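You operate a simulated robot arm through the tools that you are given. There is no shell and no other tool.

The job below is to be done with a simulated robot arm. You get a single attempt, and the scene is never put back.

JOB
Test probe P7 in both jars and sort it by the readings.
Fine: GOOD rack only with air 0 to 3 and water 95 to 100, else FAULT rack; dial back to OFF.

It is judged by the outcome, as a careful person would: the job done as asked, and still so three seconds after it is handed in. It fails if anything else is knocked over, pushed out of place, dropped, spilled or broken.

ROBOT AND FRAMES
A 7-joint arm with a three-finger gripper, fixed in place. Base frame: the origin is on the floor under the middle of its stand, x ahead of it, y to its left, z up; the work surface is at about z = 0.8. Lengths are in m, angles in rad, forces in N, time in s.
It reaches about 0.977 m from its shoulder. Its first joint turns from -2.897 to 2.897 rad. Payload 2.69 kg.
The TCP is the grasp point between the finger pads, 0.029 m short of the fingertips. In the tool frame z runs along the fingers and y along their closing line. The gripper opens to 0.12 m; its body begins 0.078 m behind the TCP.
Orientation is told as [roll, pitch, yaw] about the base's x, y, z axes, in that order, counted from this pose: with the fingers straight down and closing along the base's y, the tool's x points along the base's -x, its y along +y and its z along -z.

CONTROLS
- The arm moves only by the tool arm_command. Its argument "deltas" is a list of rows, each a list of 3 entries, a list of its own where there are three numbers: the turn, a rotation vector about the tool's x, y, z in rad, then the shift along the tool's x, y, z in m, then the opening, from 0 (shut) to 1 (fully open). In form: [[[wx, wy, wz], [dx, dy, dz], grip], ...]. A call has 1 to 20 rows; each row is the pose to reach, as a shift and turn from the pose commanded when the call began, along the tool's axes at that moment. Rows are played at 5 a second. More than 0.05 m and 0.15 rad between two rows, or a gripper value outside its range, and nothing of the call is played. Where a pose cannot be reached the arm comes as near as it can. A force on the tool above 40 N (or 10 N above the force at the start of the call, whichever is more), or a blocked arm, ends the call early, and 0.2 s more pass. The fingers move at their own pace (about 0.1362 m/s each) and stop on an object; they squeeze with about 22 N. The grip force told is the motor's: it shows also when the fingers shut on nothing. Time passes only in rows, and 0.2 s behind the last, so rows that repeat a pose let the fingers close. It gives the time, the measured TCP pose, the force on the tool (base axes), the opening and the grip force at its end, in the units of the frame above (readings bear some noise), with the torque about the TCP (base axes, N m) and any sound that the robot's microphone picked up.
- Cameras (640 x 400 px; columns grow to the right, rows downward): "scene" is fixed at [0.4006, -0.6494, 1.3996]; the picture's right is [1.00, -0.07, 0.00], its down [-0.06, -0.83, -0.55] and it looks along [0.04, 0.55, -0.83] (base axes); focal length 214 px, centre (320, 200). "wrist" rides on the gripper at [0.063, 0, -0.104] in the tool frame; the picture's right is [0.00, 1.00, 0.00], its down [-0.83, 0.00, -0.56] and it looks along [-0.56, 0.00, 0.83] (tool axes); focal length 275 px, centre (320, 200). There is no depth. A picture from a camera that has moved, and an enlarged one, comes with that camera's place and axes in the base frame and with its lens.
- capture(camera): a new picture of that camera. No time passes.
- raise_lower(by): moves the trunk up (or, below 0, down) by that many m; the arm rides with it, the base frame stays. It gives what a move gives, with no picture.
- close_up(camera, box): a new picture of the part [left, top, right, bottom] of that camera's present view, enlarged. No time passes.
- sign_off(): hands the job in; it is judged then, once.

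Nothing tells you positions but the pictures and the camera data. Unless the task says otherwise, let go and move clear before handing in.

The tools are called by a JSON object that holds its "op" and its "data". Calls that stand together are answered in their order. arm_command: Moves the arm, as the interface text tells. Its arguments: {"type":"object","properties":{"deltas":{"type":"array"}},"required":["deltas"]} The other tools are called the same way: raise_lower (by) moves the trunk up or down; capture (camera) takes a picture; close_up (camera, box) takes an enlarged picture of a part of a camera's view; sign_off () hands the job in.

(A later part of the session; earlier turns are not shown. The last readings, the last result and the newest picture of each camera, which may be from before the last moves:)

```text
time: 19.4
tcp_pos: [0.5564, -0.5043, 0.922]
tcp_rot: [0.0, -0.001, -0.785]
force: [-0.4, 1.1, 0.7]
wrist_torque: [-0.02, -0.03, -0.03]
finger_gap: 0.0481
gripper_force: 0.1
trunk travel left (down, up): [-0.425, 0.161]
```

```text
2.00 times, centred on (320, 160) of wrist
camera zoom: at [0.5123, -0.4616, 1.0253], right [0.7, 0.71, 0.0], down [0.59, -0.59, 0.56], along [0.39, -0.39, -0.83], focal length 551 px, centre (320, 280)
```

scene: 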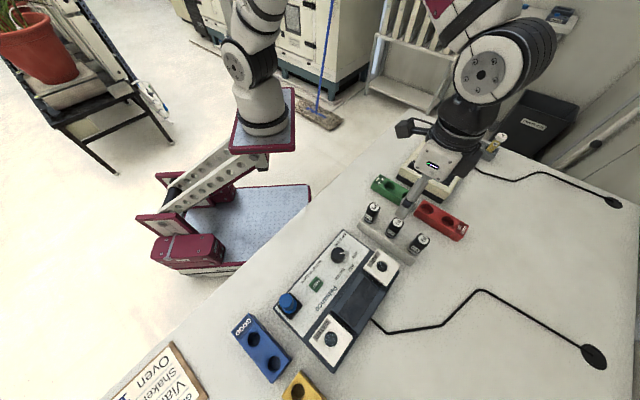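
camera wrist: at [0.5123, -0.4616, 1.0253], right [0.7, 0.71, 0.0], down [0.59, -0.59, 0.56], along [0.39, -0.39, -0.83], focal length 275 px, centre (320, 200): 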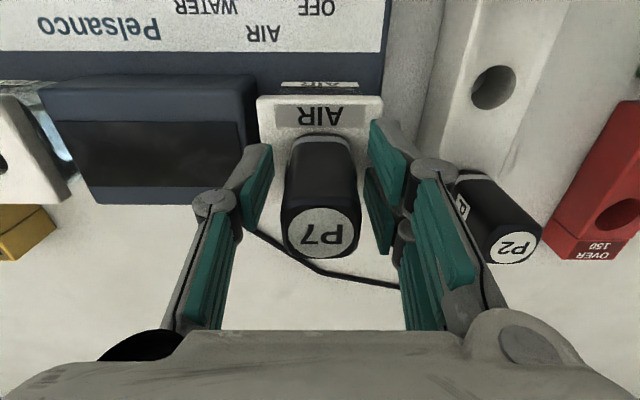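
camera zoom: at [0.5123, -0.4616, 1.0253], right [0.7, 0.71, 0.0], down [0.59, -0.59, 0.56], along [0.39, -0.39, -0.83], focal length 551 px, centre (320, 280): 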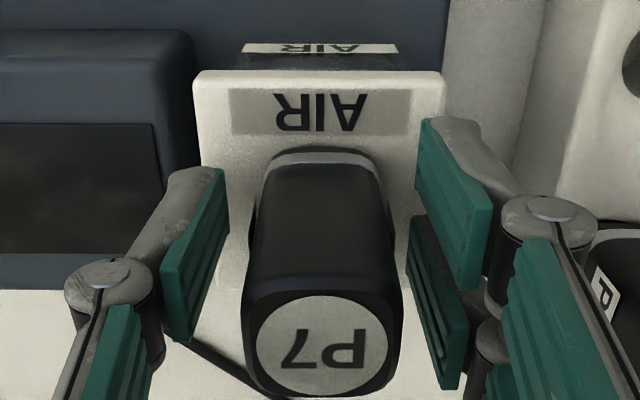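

P7 is standing freely in the AIR jar. I'll rise straight up clear of it and move toward the dial.

{"op": "arm_command", "data": {"deltas": [[[0, 0, 0], [0, 0, -0.02], 0.4], [[0, 0, 0], [0, 0, -0.05], 0.4], [[0, 0, 0], [0, 0, -0.085], 0.4], [[0, 0, 0], [0, 0, -0.12], 0.4], [[0, 0, 0], [0.033, -0.012, -0.12], 0.4], [[0, 0, 0], [0.066, -0.024, -0.12], 0.4], [[0, 0, 0], [0.1, -0.037, -0.12], 0.4], [[0, 0, 0], [0.1, -0.037, -0.12], 0.4]]}}

{"op": "capture", "data": {"camera": "wrist"}}

{"op": "capture", "data": {"camera": "scene"}}

```text
time: 21.2
tcp_pos: [0.46, -0.4613, 1.0423]
tcp_rot: [0.0, 0.0, -0.787]
force: [0.1, -0.2, -0.3]
wrist_torque: [0.02, -0.01, -0.01]
finger_gap: 0.0481
gripper_force: 0.0
trunk travel left (down, up): [-0.425, 0.161]
```

```text
taken
camera wrist: at [0.415, -0.4187, 1.1451], right [0.7, 0.71, 0.0], down [0.59, -0.58, 0.56], along [0.39, -0.39, -0.83], focal length 275 px, centre (320, 200)
```

wrist: 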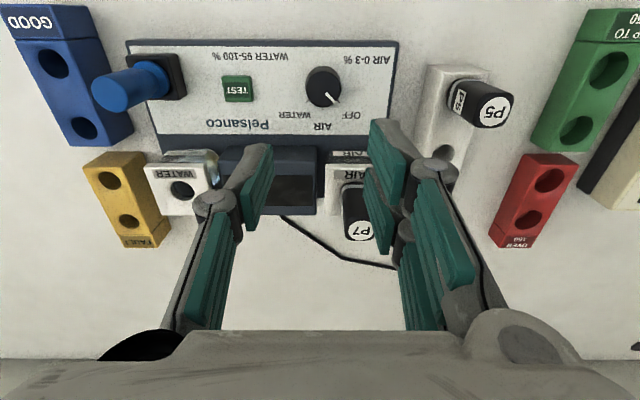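

```text
taken
```

scene: 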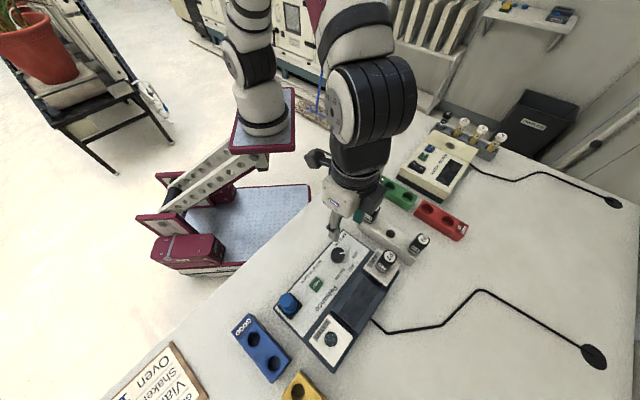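

{"op": "close_up", "data": {"camera": "wrist", "box": [200, 30, 400, 155]}}

{"op": "close_up", "data": {"camera": "scene", "box": [300, 215, 420, 305]}}

{"op": "close_up", "data": {"camera": "wrist", "box": [280, 50, 380, 150]}}

```text
3.20 times, centred on (300, 92) of wrist
camera zoom: at [0.415, -0.4187, 1.1451], right [0.7, 0.71, 0.0], down [0.59, -0.58, 0.56], along [0.39, -0.39, -0.83], focal length 881 px, centre (384, 544)
```

zoom: 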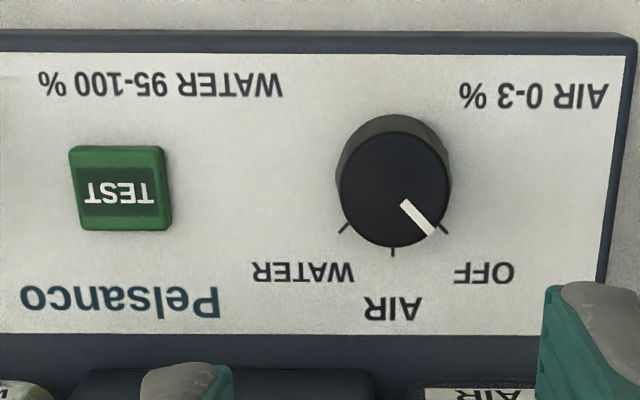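

```text
4.44 times, centred on (360, 260) of scene
camera zoom: at [0.4006, -0.6494, 1.3996], right [1.0, -0.07, 0.0], down [-0.06, -0.83, -0.55], along [0.04, 0.55, -0.83], focal length 953 px, centre (142, -67)
```

zoom: 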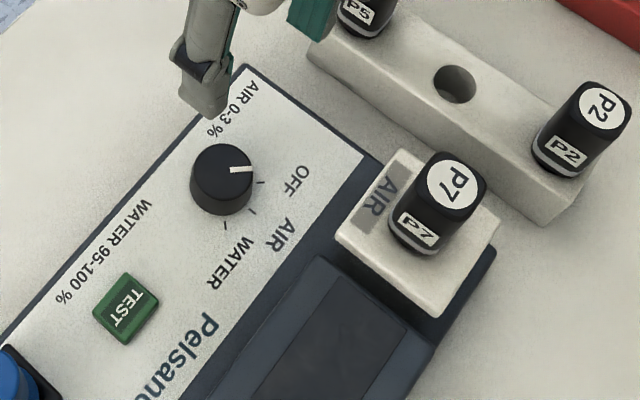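

```text
4.00 times, centred on (330, 100) of wrist
camera zoom: at [0.415, -0.4187, 1.1451], right [0.7, 0.71, 0.0], down [0.59, -0.58, 0.56], along [0.39, -0.39, -0.83], focal length 1101 px, centre (280, 600)
```

zoom: 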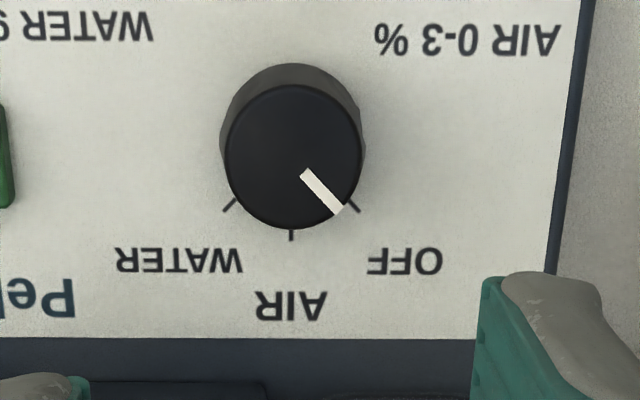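

P7 stands upright and flush on the AIR lid. The dial pointer is exactly on OFF with AIR 45° clockwise, so I'll turn the wrist back to yaw 0 first, which lets it turn clockwise to AIR while staying clear of P7.

{"op": "arm_command", "data": {"deltas": [[[0, 0, -0.131], [0.002, 0.0025, 0], 0.5], [[0, 0, -0.262], [0.002, 0.0025, 0], 0.5], [[0, 0, -0.393], [0.002, 0.0025, 0], 0.5], [[0, 0, -0.524], [0.002, 0.0025, 0], 0.5], [[0, 0, -0.655], [0.002, 0.0025, 0], 0.5], [[0, 0, -0.785], [0.002, 0.0025, 0], 0.5], [[0, 0, -0.785], [0.002, 0.0025, 0.04], 0.5], [[0, 0, -0.785], [0.002, 0.0025, 0.08], 0.5], [[0, 0, -0.785], [0.002, 0.0025, 0.08], 0.5]]}}

{"op": "capture", "data": {"camera": "wrist"}}

{"op": "close_up", "data": {"camera": "scene", "box": [280, 140, 440, 300]}}

```text
time: 23.2
tcp_pos: [0.4586, -0.4564, 0.9617]
tcp_rot: [0.0, 0.0, 0.0]
force: [0.3, -0.1, 0.1]
wrist_torque: [0.03, 0.01, 0.01]
finger_gap: 0.06
gripper_force: 0.0
trunk travel left (down, up): [-0.425, 0.161]
```

```text
taken
camera wrist: at [0.3961, -0.4572, 1.0654], right [0.0, 1.0, 0.0], down [0.83, 0.0, 0.56], along [0.56, 0.0, -0.83], focal length 275 px, centre (320, 200)
```

wrist: 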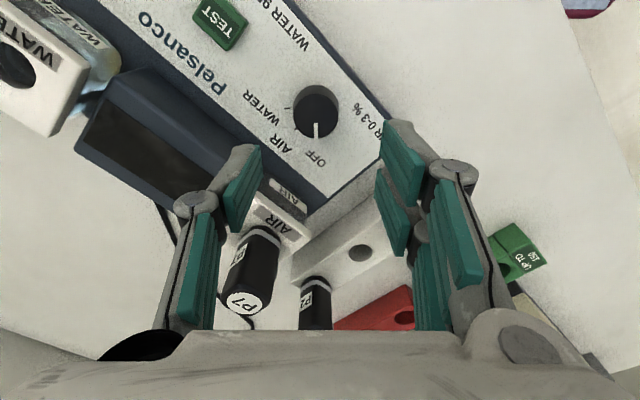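

```text
2.50 times, centred on (360, 220) of scene
camera zoom: at [0.4006, -0.6494, 1.3996], right [1.0, -0.07, 0.0], down [-0.06, -0.83, -0.55], along [0.04, 0.55, -0.83], focal length 536 px, centre (220, 150)
```

zoom: 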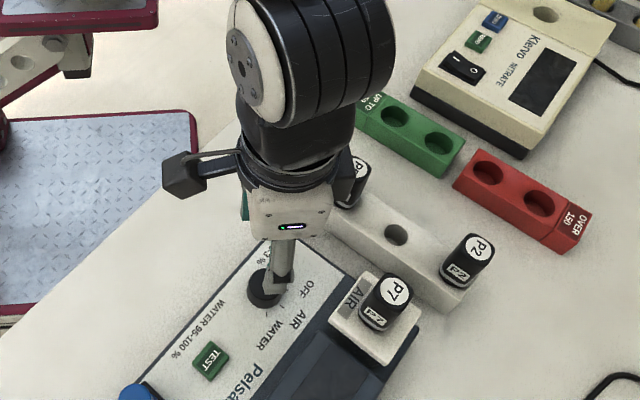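

The fingers are above the dial with P7 well off to the side. I'll zoom in to centre on the dial.

{"op": "close_up", "data": {"camera": "wrist", "box": [220, 60, 400, 200]}}

```text
2.86 times, centred on (310, 130) of wrist
camera zoom: at [0.3961, -0.4572, 1.0654], right [0.0, 1.0, 0.0], down [0.83, 0.0, 0.56], along [0.56, 0.0, -0.83], focal length 786 px, centre (349, 400)
```

zoom: 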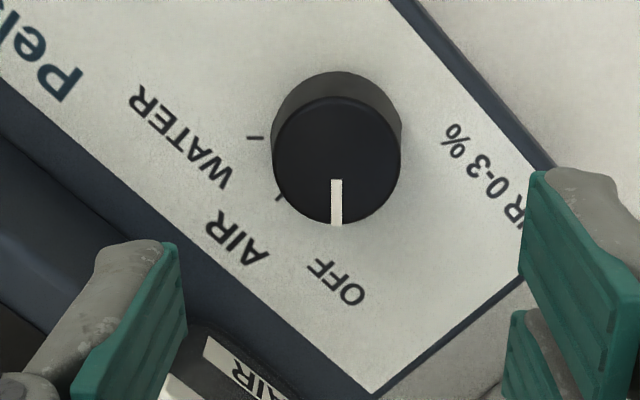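

The dial is 3.4 mm to one side. I'll correct and descend until the fingertips are beside the knob.

{"op": "arm_command", "data": {"deltas": [[[0, 0, 0], [0.0008, -0.0034, 0.0], 0.5], [[0, 0, 0], [0.0008, -0.0034, 0.03], 0.5], [[0, 0, 0], [0.0008, -0.0034, 0.06], 0.5], [[0, 0, 0], [0.0008, -0.0034, 0.066], 0.5], [[0, 0, 0], [0.0008, -0.0034, 0.066], 0.5]]}}

{"op": "capture", "data": {"camera": "wrist"}}

{"op": "close_up", "data": {"camera": "wrist", "box": [220, 60, 420, 260]}}

```text
time: 24.4
tcp_pos: [0.46, -0.4593, 0.8957]
tcp_rot: [0.0, 0.0, 0.001]
force: [0.3, -0.7, 0.0]
wrist_torque: [-0.02, 0.0, 0.0]
finger_gap: 0.0602
gripper_force: 0.1
trunk travel left (down, up): [-0.425, 0.161]
```

```text
taken
camera wrist: at [0.3963, -0.4616, 0.9993], right [0.0, 1.0, 0.0], down [0.83, 0.0, 0.56], along [0.56, 0.0, -0.83], focal length 275 px, centre (320, 200)
```

wrist: 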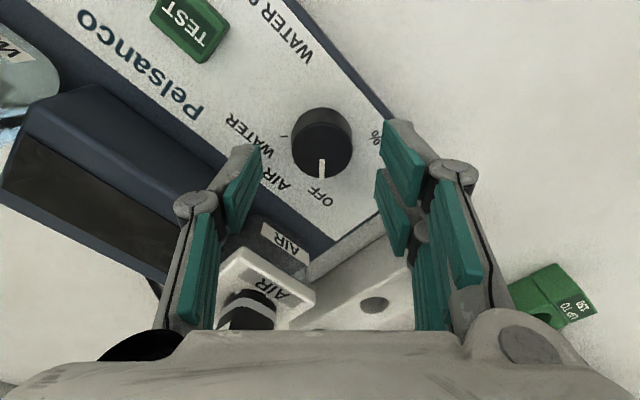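

```text
2.00 times, centred on (320, 160) of wrist
camera zoom: at [0.3963, -0.4616, 0.9993], right [0.0, 1.0, 0.0], down [0.83, 0.0, 0.56], along [0.56, 0.0, -0.83], focal length 551 px, centre (320, 280)
```

zoom: 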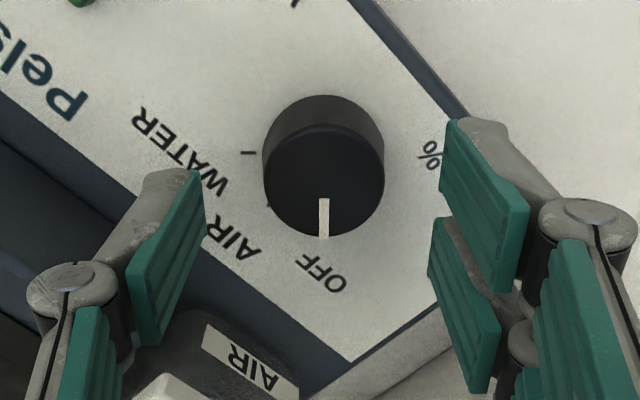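

The knob is centred between the pads. I'll lower to grip height about 8 mm above the panel and close on it.

{"op": "arm_command", "data": {"deltas": [[[0, 0, 0], [0.0015, 0.0005, 0.01], 0.5], [[0, 0, 0], [0.0015, 0.0005, 0.02], 0.5], [[0, 0, 0], [0.0015, 0.0005, 0.02], 0.5], [[0, 0, 0], [0.0015, 0.0005, 0.02], 0.3], [[0, 0, 0], [0.0015, 0.0005, 0.02], 0.15], [[0, 0, 0], [0.0015, 0.0005, 0.02], 0.0], [[0, 0, 0], [0.0015, 0.0005, 0.02], 0.0]]}}

{"op": "close_up", "data": {"camera": "wrist", "box": [220, 60, 420, 260]}}

{"op": "close_up", "data": {"camera": "scene", "box": [300, 200, 420, 300]}}

```text
time: 26.0
tcp_pos: [0.4584, -0.4588, 0.876]
tcp_rot: [0.001, 0.0, 0.002]
force: [0.2, 6.7, 1.4]
wrist_torque: [0.22, 0.0, 0.02]
finger_gap: 0.0348
gripper_force: 45.2
trunk travel left (down, up): [-0.425, 0.161]
```

```text
2.00 times, centred on (320, 160) of wrist
camera zoom: at [0.3952, -0.4606, 0.9789], right [0.0, 1.0, 0.0], down [0.83, 0.0, 0.56], along [0.56, 0.0, -0.83], focal length 551 px, centre (320, 280)
```

zoom: 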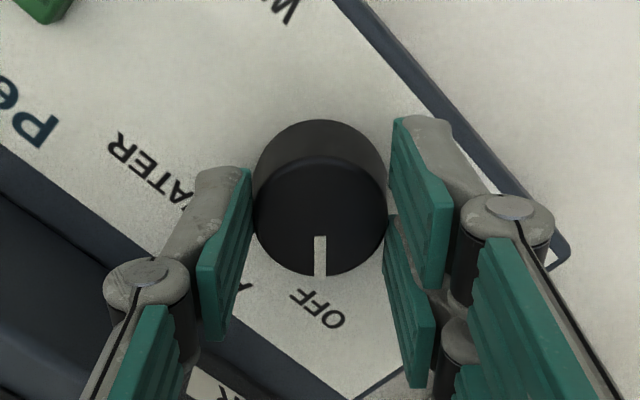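

```text
4.00 times, centred on (360, 250) of scene
camera zoom: at [0.4006, -0.6494, 1.3996], right [1.0, -0.07, 0.0], down [-0.06, -0.83, -0.55], along [0.04, 0.55, -0.83], focal length 858 px, centre (160, 0)
```

zoom: 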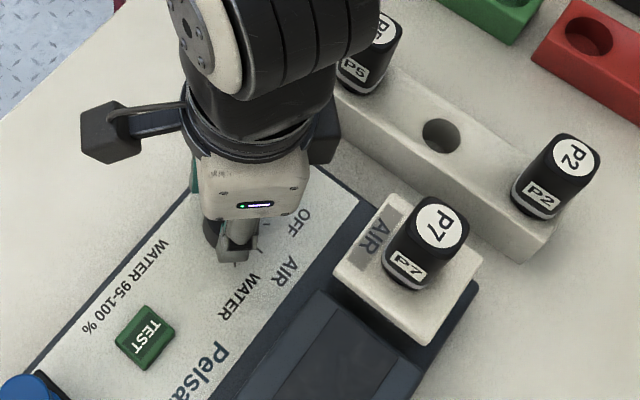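

The knob is gripped at 35 mm. Now I'll turn it 45° clockwise to AIR.

{"op": "arm_command", "data": {"deltas": [[[0, 0, 0.13], [0.0, -0.0002, 0], 0], [[0, 0, 0.26], [0.0001, -0.0004, 0], 0], [[0, 0, 0.39], [0.0002, -0.0006, 0], 0], [[0, 0, 0.52], [0.0003, -0.0008, 0], 0], [[0, 0, 0.65], [0.0004, -0.001, 0], 0], [[0, 0, 0.785], [0.0005, -0.0012, 0], 0], [[0, 0, 0.785], [0.0005, -0.0012, 0], 0]]}}

{"op": "capture", "data": {"camera": "wrist"}}

{"op": "close_up", "data": {"camera": "wrist", "box": [220, 60, 420, 260]}}

{"op": "close_up", "data": {"camera": "scene", "box": [300, 200, 420, 300]}}

```text
time: 27.6
tcp_pos: [0.46, -0.457, 0.8761]
tcp_rot: [0.004, 0.008, -0.785]
force: [8.9, 35.7, 1.3]
wrist_torque: [0.5, -0.49, 0.1]
finger_gap: 0.0347
gripper_force: 44.9
trunk travel left (down, up): [-0.425, 0.161]
```

```text
taken
camera wrist: at [0.4146, -0.4147, 0.9793], right [0.7, 0.71, 0.0], down [0.59, -0.59, 0.55], along [0.39, -0.38, -0.83], focal length 275 px, centre (320, 200)
```

wrist: 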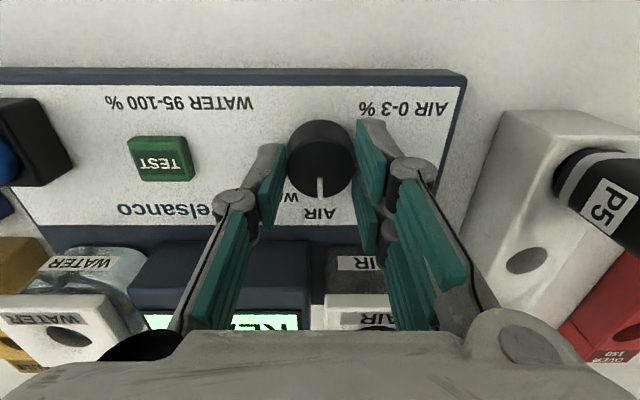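

```text
2.00 times, centred on (320, 160) of wrist
camera zoom: at [0.4146, -0.4147, 0.9793], right [0.7, 0.71, 0.0], down [0.59, -0.59, 0.55], along [0.39, -0.38, -0.83], focal length 551 px, centre (320, 280)
```

zoom: 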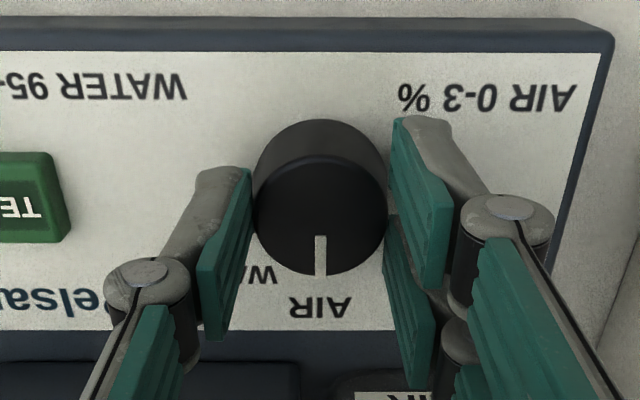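

```text
4.00 times, centred on (360, 250) of scene
camera zoom: at [0.4006, -0.6494, 1.3996], right [1.0, -0.07, 0.0], down [-0.06, -0.83, -0.55], along [0.04, 0.55, -0.83], focal length 858 px, centre (160, 0)
```

zoom: 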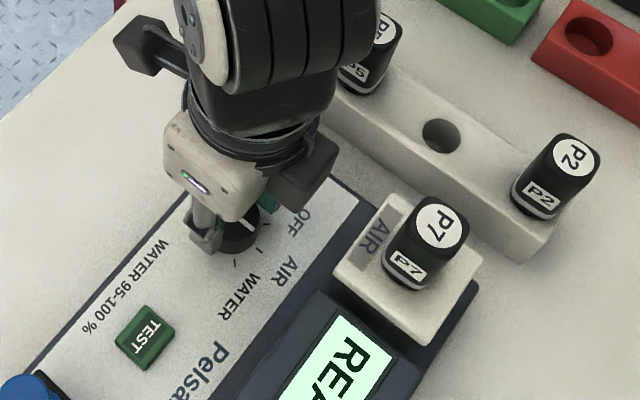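

The dial is on AIR and the display has lit up. I'll release the knob, rise, and read the display.

{"op": "arm_command", "data": {"deltas": [[[0, 0, 0], [0, 0.001, 0], 0.2], [[0, 0, 0], [0, 0.001, 0], 0.5], [[0, 0, 0], [0, 0.001, 0], 0.5], [[0, 0, 0], [0, 0.001, -0.03], 0.5], [[0, 0, 0], [0, 0.001, -0.07], 0.5], [[0, 0, 0], [0, 0.001, -0.11], 0.5], [[0, 0, 0], [0, 0.001, -0.11], 0.5]]}}

{"op": "capture", "data": {"camera": "wrist"}}

{"op": "close_up", "data": {"camera": "scene", "box": [280, 220, 420, 350]}}

```text
time: 29.2
tcp_pos: [0.4609, -0.4618, 0.985]
tcp_rot: [0.0, -0.001, -0.785]
force: [0.3, -0.7, -0.1]
wrist_torque: [0.0, 0.02, 0.02]
finger_gap: 0.0599
gripper_force: 0.1
trunk travel left (down, up): [-0.425, 0.161]
```

```text
taken
camera wrist: at [0.4151, -0.4188, 1.0876], right [0.7, 0.71, 0.0], down [0.59, -0.58, 0.56], along [0.39, -0.39, -0.83], focal length 275 px, centre (320, 200)
```

wrist: 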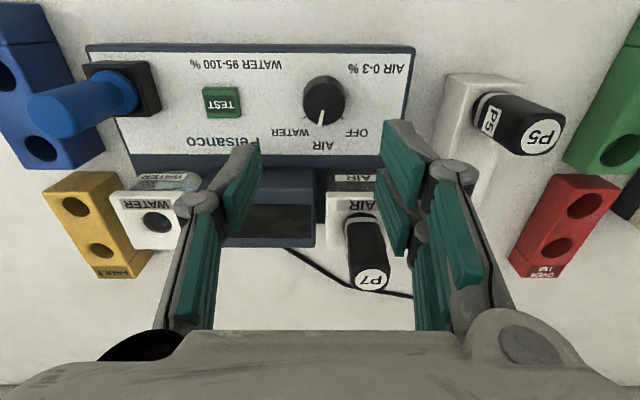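

```text
3.08 times, centred on (350, 285) of scene
camera zoom: at [0.4006, -0.6494, 1.3996], right [1.0, -0.07, 0.0], down [-0.06, -0.83, -0.55], along [0.04, 0.55, -0.83], focal length 660 px, centre (228, -62)
```

zoom: 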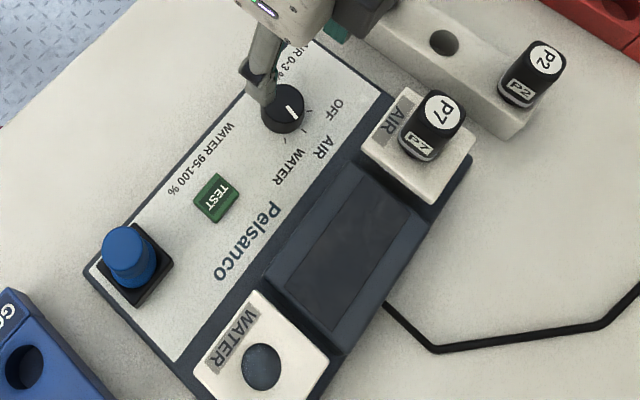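

The display has gone dark, so the dial may have shifted when I let go. I'll check the pointer.

{"op": "close_up", "data": {"camera": "wrist", "box": [270, 60, 390, 160]}}

{"op": "close_up", "data": {"camera": "scene", "box": [320, 225, 370, 275]}}

{"op": "close_up", "data": {"camera": "wrist", "box": [180, 60, 280, 160]}}

```text
4.00 times, centred on (330, 110) of wrist
camera zoom: at [0.4151, -0.4188, 1.0876], right [0.7, 0.71, 0.0], down [0.59, -0.58, 0.56], along [0.39, -0.39, -0.83], focal length 1101 px, centre (280, 560)
```

zoom: 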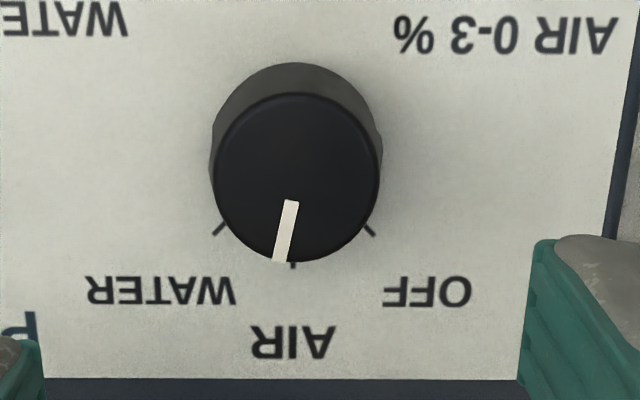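

```text
8.00 times, centred on (345, 250) of scene
camera zoom: at [0.4006, -0.6494, 1.3996], right [1.0, -0.07, 0.0], down [-0.06, -0.83, -0.55], along [0.04, 0.55, -0.83], focal length 1716 px, centre (120, -200)
```

zoom: 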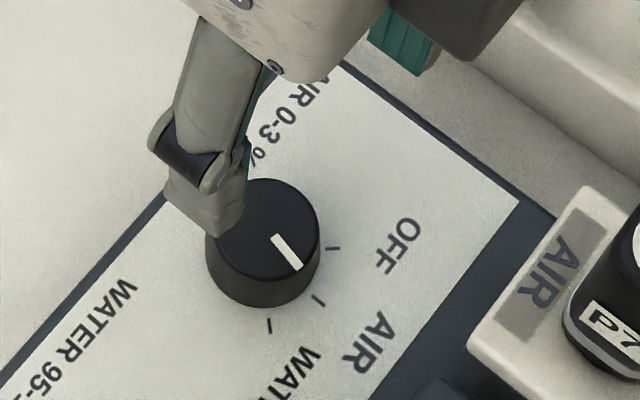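

```text
4.00 times, centred on (230, 110) of wrist
camera zoom: at [0.4151, -0.4188, 1.0876], right [0.7, 0.71, 0.0], down [0.59, -0.58, 0.56], along [0.39, -0.39, -0.83], focal length 1101 px, centre (680, 560)
```

zoom: 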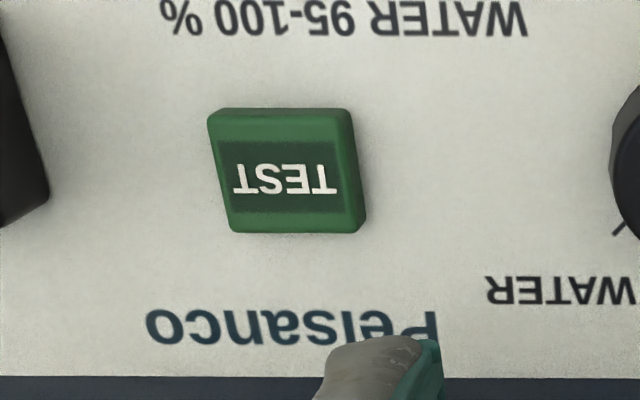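

The dial slipped about 11° past AIR on release because of sideways load from the grip. I'll re-grip it better centred, turn it back by that amount, and null the side force before letting go.

{"op": "arm_command", "data": {"deltas": [[[0, 0, 0], [0.001, 0.002, 0.0], 0.5], [[0, 0, 0], [0.001, 0.002, 0.04], 0.5], [[0, 0, 0], [0.001, 0.002, 0.08], 0.5], [[0, 0, 0], [0.001, 0.002, 0.098], 0.5], [[0, 0, 0], [0.001, 0.002, 0.107], 0.5], [[0, 0, 0], [0.001, 0.002, 0.107], 0.5], [[0, 0, 0], [0.001, 0.002, 0.107], 0.35]]}}

{"op": "close_up", "data": {"camera": "wrist", "box": [220, 60, 420, 260]}}

```text
time: 30.8
tcp_pos: [0.461, -0.4595, 0.8777]
tcp_rot: [0.0, -0.001, -0.785]
force: [-0.5, -0.6, -0.1]
wrist_torque: [-0.03, 0.0, 0.0]
finger_gap: 0.0421
gripper_force: 0.1
trunk travel left (down, up): [-0.425, 0.161]
```

```text
2.00 times, centred on (320, 160) of wrist
camera zoom: at [0.4156, -0.416, 0.9807], right [0.7, 0.71, 0.0], down [0.59, -0.59, 0.56], along [0.39, -0.39, -0.83], focal length 551 px, centre (320, 280)
```

zoom: 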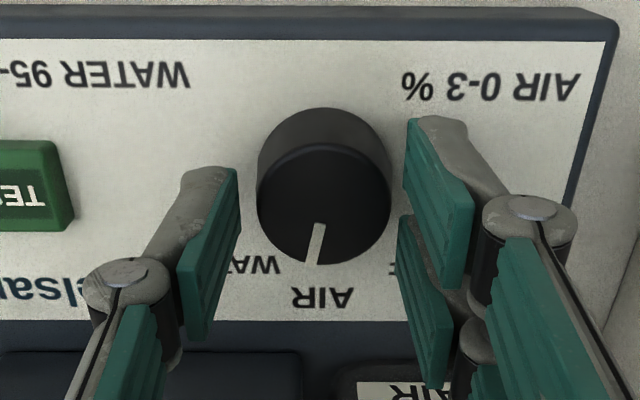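

The knob is centred between the pads. Closing gently and checking the side force.

{"op": "arm_command", "data": {"deltas": [[[0, 0, 0], [0, 0, 0], 0.2], [[0, 0, 0], [0, 0, 0], 0], [[0, 0, 0], [0, 0, 0], 0]]}}

{"op": "close_up", "data": {"camera": "wrist", "box": [220, 60, 420, 260]}}

```text
time: 31.6
tcp_pos: [0.4607, -0.4588, 0.8767]
tcp_rot: [0.002, 0.002, -0.786]
force: [4.9, 4.6, 0.8]
wrist_torque: [0.29, -0.12, 0.0]
finger_gap: 0.0345
gripper_force: 44.9
trunk travel left (down, up): [-0.425, 0.161]
```

```text
2.00 times, centred on (320, 160) of wrist
camera zoom: at [0.4163, -0.4155, 0.9808], right [0.7, 0.71, 0.0], down [0.59, -0.59, 0.56], along [0.4, -0.39, -0.83], focal length 551 px, centre (320, 280)
```

zoom: 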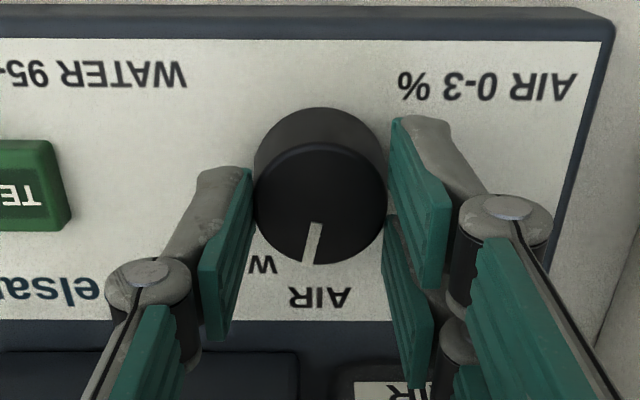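

The side force is small (about 7 N). I'll shift 0.8 mm to relieve it and turn back 10° to AIR.

{"op": "arm_command", "data": {"deltas": [[[0, 0, 0], [0, 0.0008, 0], 0], [[0, 0, -0.06], [0, 0.0008, 0], 0], [[0, 0, -0.12], [0, 0.0008, 0], 0], [[0, 0, -0.175], [0, 0.0008, 0], 0], [[0, 0, -0.175], [0, 0.0008, 0], 0]]}}

{"op": "capture", "data": {"camera": "wrist"}}

{"op": "close_up", "data": {"camera": "scene", "box": [300, 220, 420, 350]}}

```text
time: 32.8
tcp_pos: [0.461, -0.4589, 0.8777]
tcp_rot: [0.001, 0.001, -0.61]
force: [8.7, -5.7, -30.2]
wrist_torque: [-0.22, -0.34, 0.03]
finger_gap: 0.0341
gripper_force: 45.5
trunk travel left (down, up): [-0.425, 0.161]
```

```text
taken
camera wrist: at [0.4093, -0.4241, 0.981], right [0.57, 0.82, 0.0], down [0.68, -0.47, 0.55], along [0.46, -0.31, -0.83], focal length 275 px, centre (320, 200)
```

wrist: 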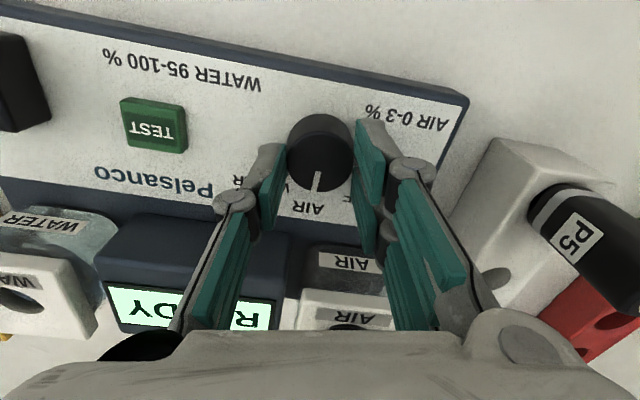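

```text
3.08 times, centred on (360, 285) of scene
camera zoom: at [0.4006, -0.6494, 1.3996], right [1.0, -0.07, 0.0], down [-0.06, -0.83, -0.55], along [0.04, 0.55, -0.83], focal length 660 px, centre (197, -62)
```

zoom: 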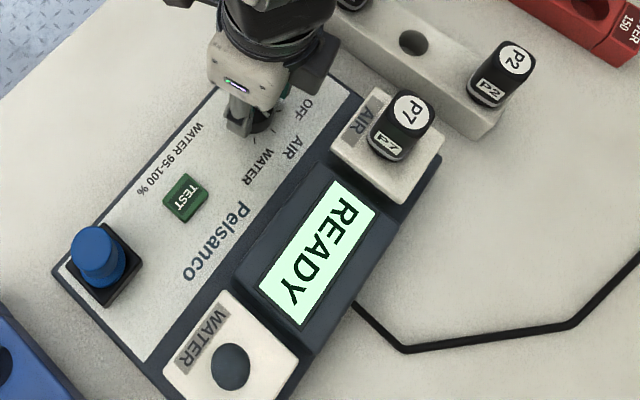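

READY is showing, so the dial is on AIR. I'll null the remaining forces before opening.

{"op": "arm_command", "data": {"deltas": [[[0, 0, 0], [-0.0006, 0, 0.0005], 0], [[0, 0, 0], [-0.0012, 0, 0.001], 0], [[0, 0, 0], [-0.0012, 0, 0.001], 0]]}}

```text
time: 33.6
tcp_pos: [0.4614, -0.4581, 0.8776]
tcp_rot: [0.001, 0.004, -0.611]
force: [3.8, 2.6, -12.0]
wrist_torque: [0.72, 0.73, 0.0]
finger_gap: 0.0343
gripper_force: 45.3
trunk travel left (down, up): [-0.425, 0.161]
```

Forces are dropping. One more small correction, then I'll open in steps and rise.

{"op": "arm_command", "data": {"deltas": [[[0, 0, 0], [-0.0002, 0.0005, 0.0006], 0], [[0, 0, 0], [-0.0002, 0.0005, 0.0006], 0]]}}

{"op": "arm_command", "data": {"deltas": [[[0, 0, 0], [0, 0, 0], 0.34], [[0, 0, 0], [0, 0, 0], 0.4], [[0, 0, 0], [0, 0, 0], 0.5]]}}

{"op": "capture", "data": {"camera": "wrist"}}

{"op": "close_up", "data": {"camera": "scene", "box": [300, 220, 420, 350]}}

```text
time: 34.2
tcp_pos: [0.4594, -0.4581, 0.8776]
tcp_rot: [-0.001, 0.001, -0.61]
force: [0.9, 4.5, 1.5]
wrist_torque: [0.92, 0.98, -0.01]
finger_gap: 0.0344
gripper_force: 45.2
trunk travel left (down, up): [-0.425, 0.161]
```

```text
time: 35.0
tcp_pos: [0.4607, -0.4595, 0.8765]
tcp_rot: [-0.001, 0.002, -0.611]
force: [0.2, 0.7, 0.2]
wrist_torque: [0.03, 0.03, 0.01]
finger_gap: 0.06
gripper_force: 0.1
trunk travel left (down, up): [-0.425, 0.161]
```

```text
taken
camera wrist: at [0.4095, -0.4241, 0.9806], right [0.57, 0.82, 0.0], down [0.68, -0.47, 0.56], along [0.46, -0.32, -0.83], focal length 275 px, centre (320, 200)
```

wrist: 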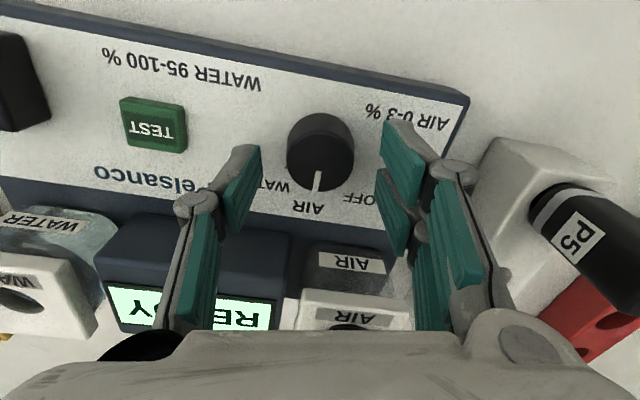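

```text
3.08 times, centred on (360, 285) of scene
camera zoom: at [0.4006, -0.6494, 1.3996], right [1.0, -0.07, 0.0], down [-0.06, -0.83, -0.55], along [0.04, 0.55, -0.83], focal length 660 px, centre (197, -62)
```

zoom: 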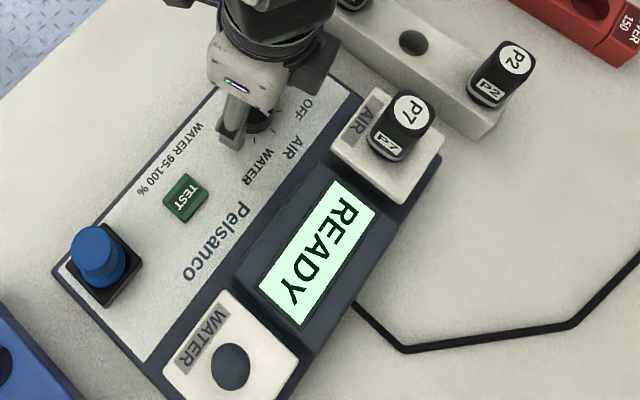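

READY stays lit with the dial released on AIR. I'll rise, move over the TEST button and close the fingers to make a press tool.

{"op": "arm_command", "data": {"deltas": [[[0, 0, 0], [0, 0, -0.03], 0.5], [[0, 0, 0], [0, 0, -0.07], 0.5], [[0, 0, 0], [0, 0, -0.11], 0.5], [[0, 0, 0.06], [0.0037, -0.0298, -0.11], 0.3], [[0, 0, 0.12], [0.0073, -0.0596, -0.11], 0], [[0, 0, 0.175], [0.011, -0.0894, -0.11], 0], [[0, 0, 0.175], [0.011, -0.0894, -0.11], 0]]}}

{"op": "capture", "data": {"camera": "wrist"}}

{"op": "close_up", "data": {"camera": "wrist", "box": [230, 40, 430, 190]}}

{"op": "capture", "data": {"camera": "scene"}}

```text
time: 36.6
tcp_pos: [0.4013, -0.5277, 0.9865]
tcp_rot: [0.0, 0.0, -0.786]
force: [0.7, -0.2, 0.5]
wrist_torque: [-0.03, 0.01, 0.0]
finger_gap: 0.0
gripper_force: 22.0
trunk travel left (down, up): [-0.425, 0.161]
```

```text
taken
camera wrist: at [0.3569, -0.4843, 1.0901], right [0.7, 0.71, 0.0], down [0.59, -0.59, 0.56], along [0.39, -0.39, -0.83], focal length 275 px, centre (320, 200)
```

wrist: 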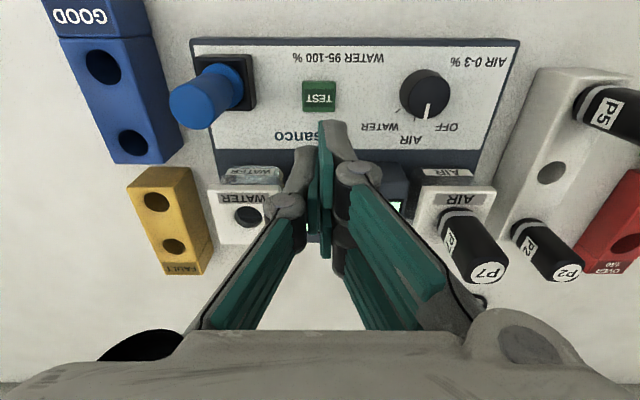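

```text
2.67 times, centred on (330, 115) of wrist
camera zoom: at [0.3569, -0.4843, 1.0901], right [0.7, 0.71, 0.0], down [0.59, -0.59, 0.56], along [0.39, -0.39, -0.83], focal length 734 px, centre (293, 427)
```

zoom: 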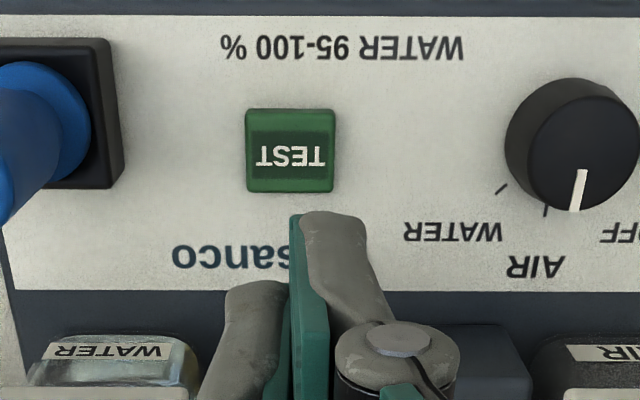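

```text
taken
```

scene: 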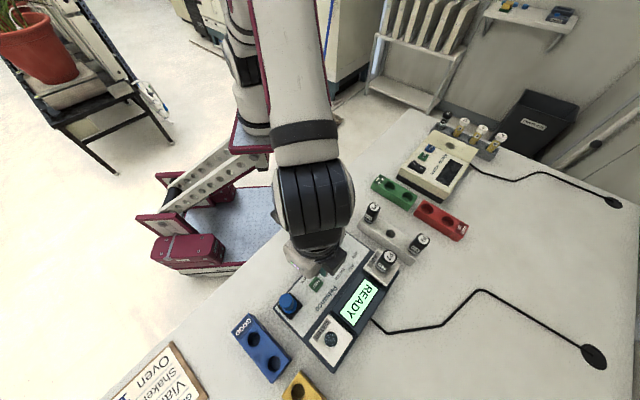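

The closed fingertips are lined up with TEST and clear of the blue post. I'll lower to about 2 cm above the button first.

{"op": "arm_command", "data": {"deltas": [[[0, 0, 0], [0.0025, 0, 0.03], 0], [[0, 0, 0], [0.0025, 0, 0.06], 0], [[0, 0, 0], [0.0025, 0, 0.085], 0], [[0, 0, 0], [0.0025, 0, 0.092], 0], [[0, 0, 0], [0.0025, 0, 0.092], 0]]}}

{"op": "capture", "data": {"camera": "wrist"}}

{"op": "close_up", "data": {"camera": "wrist", "box": [250, 80, 410, 220]}}

{"op": "close_up", "data": {"camera": "scene", "box": [260, 220, 400, 350]}}

```text
time: 37.8
tcp_pos: [0.4001, -0.5246, 0.8939]
tcp_rot: [0.002, 0.0, -0.785]
force: [-0.5, 0.0, 0.2]
wrist_torque: [0.0, 0.0, 0.04]
finger_gap: 0.0001
gripper_force: 21.9
trunk travel left (down, up): [-0.425, 0.161]
```

```text
taken
camera wrist: at [0.3551, -0.4807, 0.9977], right [0.7, 0.71, 0.0], down [0.59, -0.58, 0.56], along [0.39, -0.39, -0.83], focal length 275 px, centre (320, 200)
```

wrist: 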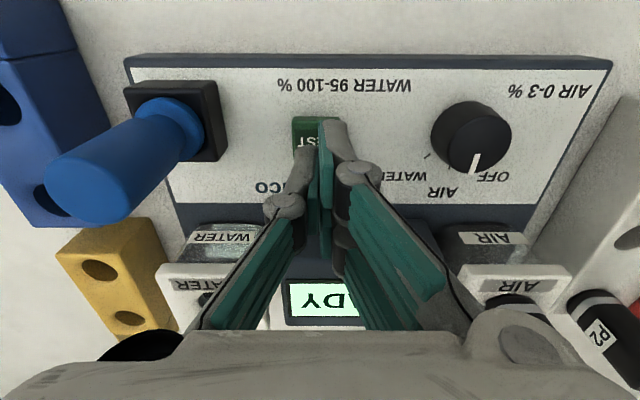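

```text
2.86 times, centred on (330, 150) of wrist
camera zoom: at [0.3551, -0.4807, 0.9977], right [0.7, 0.71, 0.0], down [0.59, -0.58, 0.56], along [0.39, -0.39, -0.83], focal length 786 px, centre (291, 343)
```

zoom: 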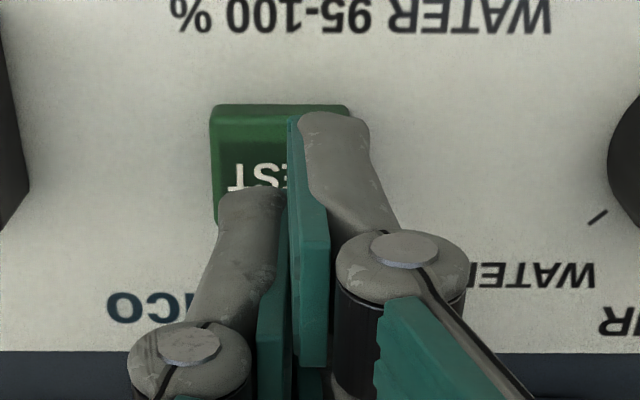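

```text
3.08 times, centred on (330, 285) of scene
camera zoom: at [0.4006, -0.6494, 1.3996], right [1.0, -0.07, 0.0], down [-0.06, -0.83, -0.55], along [0.04, 0.55, -0.83], focal length 660 px, centre (289, -62)
```

zoom: 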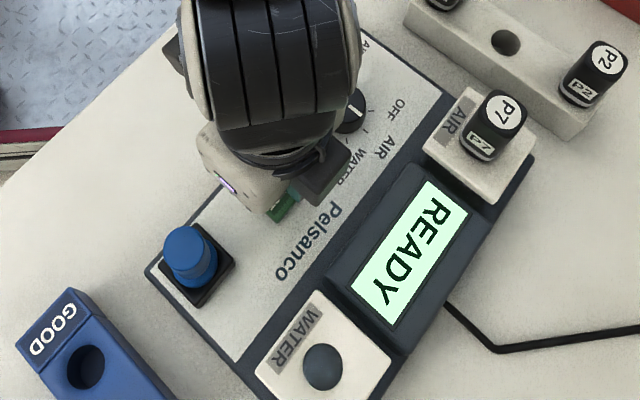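

The fingers are over the button. I'll shift slightly to centre and press down in small steps.

{"op": "arm_command", "data": {"deltas": [[[0, 0, 0], [0.001, -0.0015, 0.004], 0], [[0, 0, 0], [0.001, -0.0015, 0.008], 0], [[0, 0, 0], [0.001, -0.0015, 0.011], 0], [[0, 0, 0], [0.001, -0.0015, 0.011], 0]]}}

{"op": "close_up", "data": {"camera": "scene", "box": [260, 220, 400, 350]}}

```text
time: 38.8
tcp_pos: [0.3986, -0.5237, 0.8836]
tcp_rot: [0.001, 0.0, -0.784]
force: [0.1, 0.5, -0.1]
wrist_torque: [-0.03, 0.01, 0.02]
finger_gap: 0.0
gripper_force: 21.4
trunk travel left (down, up): [-0.425, 0.161]
```

```text
3.08 times, centred on (330, 285) of scene
camera zoom: at [0.4006, -0.6494, 1.3996], right [1.0, -0.07, 0.0], down [-0.06, -0.83, -0.55], along [0.04, 0.55, -0.83], focal length 660 px, centre (289, -62)
```

zoom: 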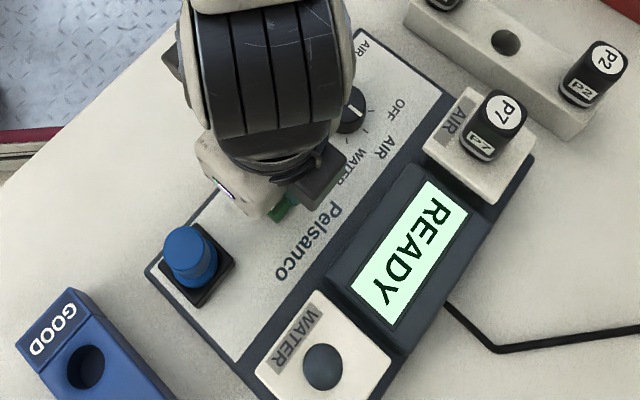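

{"op": "arm_command", "data": {"deltas": [[[0, 0, 0], [0, 0, 0.002], 0], [[0, 0, 0], [0, 0, 0.004], 0], [[0, 0, 0], [0, 0, 0.006], 0], [[0, 0, 0], [0, 0, 0.006], 0]]}}

{"op": "close_up", "data": {"camera": "scene", "box": [260, 220, 400, 350]}}

{"op": "close_up", "data": {"camera": "wrist", "box": [250, 80, 410, 220]}}

```text
time: 39.8
tcp_pos: [0.3978, -0.5247, 0.8789]
tcp_rot: [-0.001, 0.0, -0.785]
force: [-0.5, -0.6, -0.2]
wrist_torque: [-0.01, 0.0, -0.05]
finger_gap: 0.0
gripper_force: 22.1
trunk travel left (down, up): [-0.425, 0.161]
```

```text
3.08 times, centred on (330, 285) of scene
camera zoom: at [0.4006, -0.6494, 1.3996], right [1.0, -0.07, 0.0], down [-0.06, -0.83, -0.55], along [0.04, 0.55, -0.83], focal length 660 px, centre (289, -62)
```

zoom: 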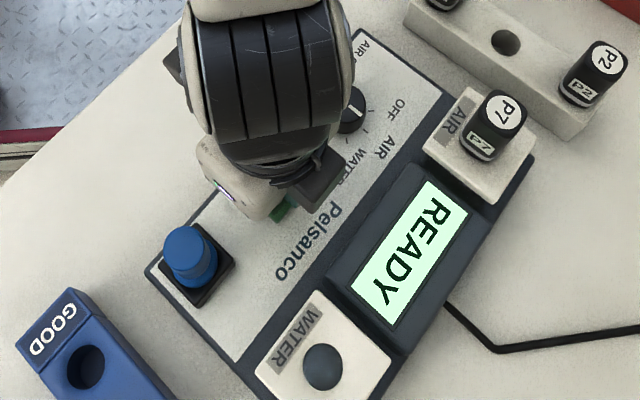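

```text
2.86 times, centred on (330, 150) of wrist
camera zoom: at [0.3531, -0.4814, 0.9816], right [0.7, 0.71, 0.0], down [0.59, -0.59, 0.56], along [0.39, -0.39, -0.83], focal length 786 px, centre (291, 343)
```

zoom: 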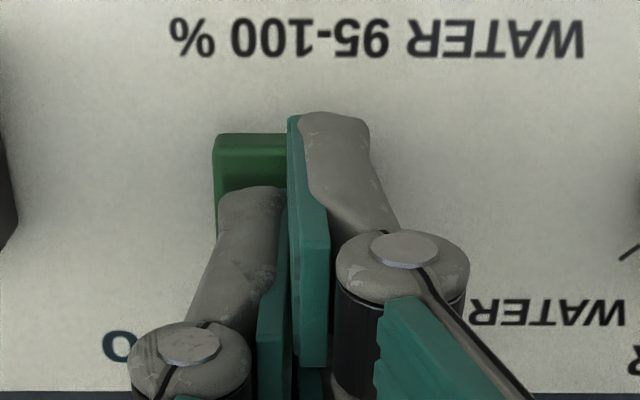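

Nearly touching, with no force yet. I'll keep pressing down in 1.5 mm steps.

{"op": "arm_command", "data": {"deltas": [[[0, 0, 0], [0, 0, 0.0015], 0], [[0, 0, 0], [0, 0, 0.003], 0], [[0, 0, 0], [0, 0, 0.0045], 0], [[0, 0, 0], [0, 0, 0.0045], 0]]}}

{"op": "close_up", "data": {"camera": "scene", "box": [260, 220, 400, 350]}}

```text
time: 40.8
tcp_pos: [0.3986, -0.5252, 0.874]
tcp_rot: [0.001, 0.0, -0.785]
force: [-0.3, -0.5, -1.1]
wrist_torque: [-0.01, -0.03, 0.01]
finger_gap: 0.0001
gripper_force: 22.2
trunk travel left (down, up): [-0.425, 0.161]
```

```text
3.08 times, centred on (330, 285) of scene
camera zoom: at [0.4006, -0.6494, 1.3996], right [1.0, -0.07, 0.0], down [-0.06, -0.83, -0.55], along [0.04, 0.55, -0.83], focal length 660 px, centre (289, -62)
```

zoom: 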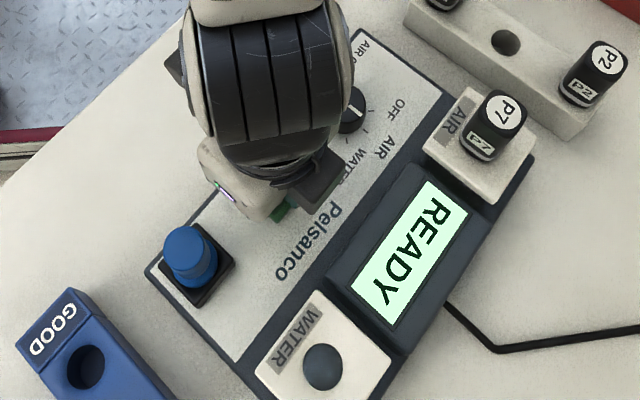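

{"op": "arm_command", "data": {"deltas": [[[0, 0, 0], [0, 0, 0.0015], 0], [[0, 0, 0], [0, 0, 0.003], 0], [[0, 0, 0], [0, 0, 0.0045], 0], [[0, 0, 0], [0, 0, 0.0045], 0]]}}

{"op": "close_up", "data": {"camera": "scene", "box": [260, 220, 400, 350]}}

{"op": "close_up", "data": {"camera": "wrist", "box": [250, 80, 410, 220]}}

```text
time: 41.8
tcp_pos: [0.3977, -0.5239, 0.8687]
tcp_rot: [0.0, 0.001, -0.784]
force: [-0.3, -0.6, 0.6]
wrist_torque: [-0.01, 0.0, -0.01]
finger_gap: 0.0
gripper_force: 21.8
trunk travel left (down, up): [-0.425, 0.161]
```

```text
3.08 times, centred on (330, 285) of scene
camera zoom: at [0.4006, -0.6494, 1.3996], right [1.0, -0.07, 0.0], down [-0.06, -0.83, -0.55], along [0.04, 0.55, -0.83], focal length 660 px, centre (289, -62)
```

zoom: 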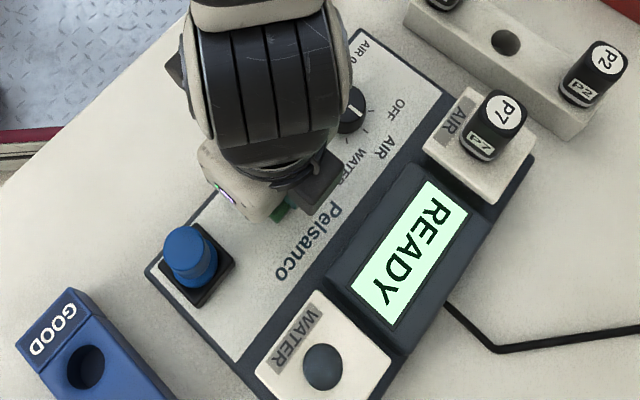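

```text
2.86 times, centred on (330, 150) of wrist
camera zoom: at [0.3528, -0.4808, 0.9727], right [0.7, 0.71, 0.0], down [0.59, -0.59, 0.56], along [0.39, -0.39, -0.83], focal length 786 px, centre (291, 343)
```

zoom: 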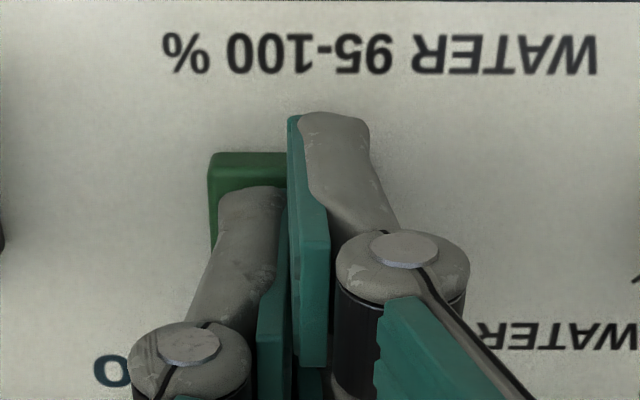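

Still no contact, so the button is lower than I estimated. It's well centred under the fingers, so I'll continue slowly.

{"op": "arm_command", "data": {"deltas": [[[0, 0, 0], [0, 0, 0.0015], 0], [[0, 0, 0], [0, 0, 0.003], 0], [[0, 0, 0], [0, 0, 0.003], 0]]}}

{"op": "close_up", "data": {"camera": "scene", "box": [260, 220, 400, 350]}}

```text
time: 42.6
tcp_pos: [0.3976, -0.524, 0.8663]
tcp_rot: [0.0, 0.0, -0.785]
force: [-0.1, 0.0, 0.1]
wrist_torque: [0.01, 0.01, -0.03]
finger_gap: 0.0
gripper_force: 22.5
trunk travel left (down, up): [-0.425, 0.161]
```

```text
3.08 times, centred on (330, 285) of scene
camera zoom: at [0.4006, -0.6494, 1.3996], right [1.0, -0.07, 0.0], down [-0.06, -0.83, -0.55], along [0.04, 0.55, -0.83], focal length 660 px, centre (289, -62)
```

zoom: 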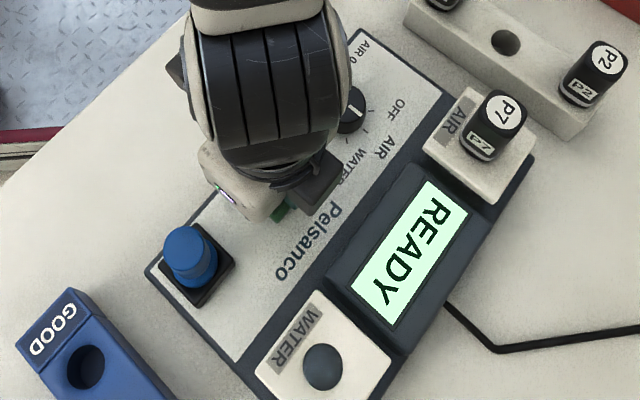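

{"op": "arm_command", "data": {"deltas": [[[0, 0, 0], [0, 0, 0.0015], 0], [[0, 0, 0], [0, 0, 0.003], 0], [[0, 0, 0], [0, 0, 0.003], 0]]}}

{"op": "close_up", "data": {"camera": "scene", "box": [260, 220, 400, 350]}}

{"op": "capture", "data": {"camera": "wrist"}}

```text
time: 43.4
tcp_pos: [0.3972, -0.5241, 0.8632]
tcp_rot: [0.0, 0.0, -0.784]
force: [0.1, -0.6, -0.4]
wrist_torque: [-0.02, 0.02, -0.02]
finger_gap: 0.0001
gripper_force: 21.6
trunk travel left (down, up): [-0.425, 0.161]
```

```text
3.08 times, centred on (330, 285) of scene
camera zoom: at [0.4006, -0.6494, 1.3996], right [1.0, -0.07, 0.0], down [-0.06, -0.83, -0.55], along [0.04, 0.55, -0.83], focal length 660 px, centre (289, -62)
```

zoom: 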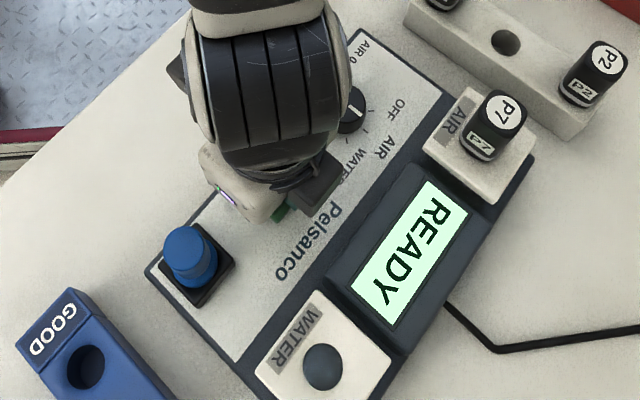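

```text
taken
camera wrist: at [0.3529, -0.4806, 0.9671], right [0.7, 0.71, 0.0], down [0.59, -0.59, 0.56], along [0.39, -0.39, -0.83], focal length 275 px, centre (320, 200)
```

wrist: 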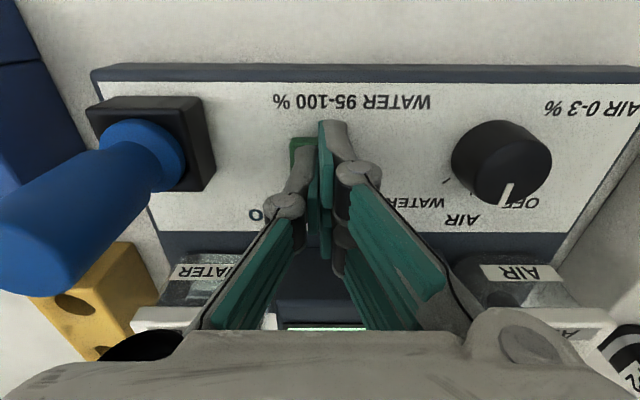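

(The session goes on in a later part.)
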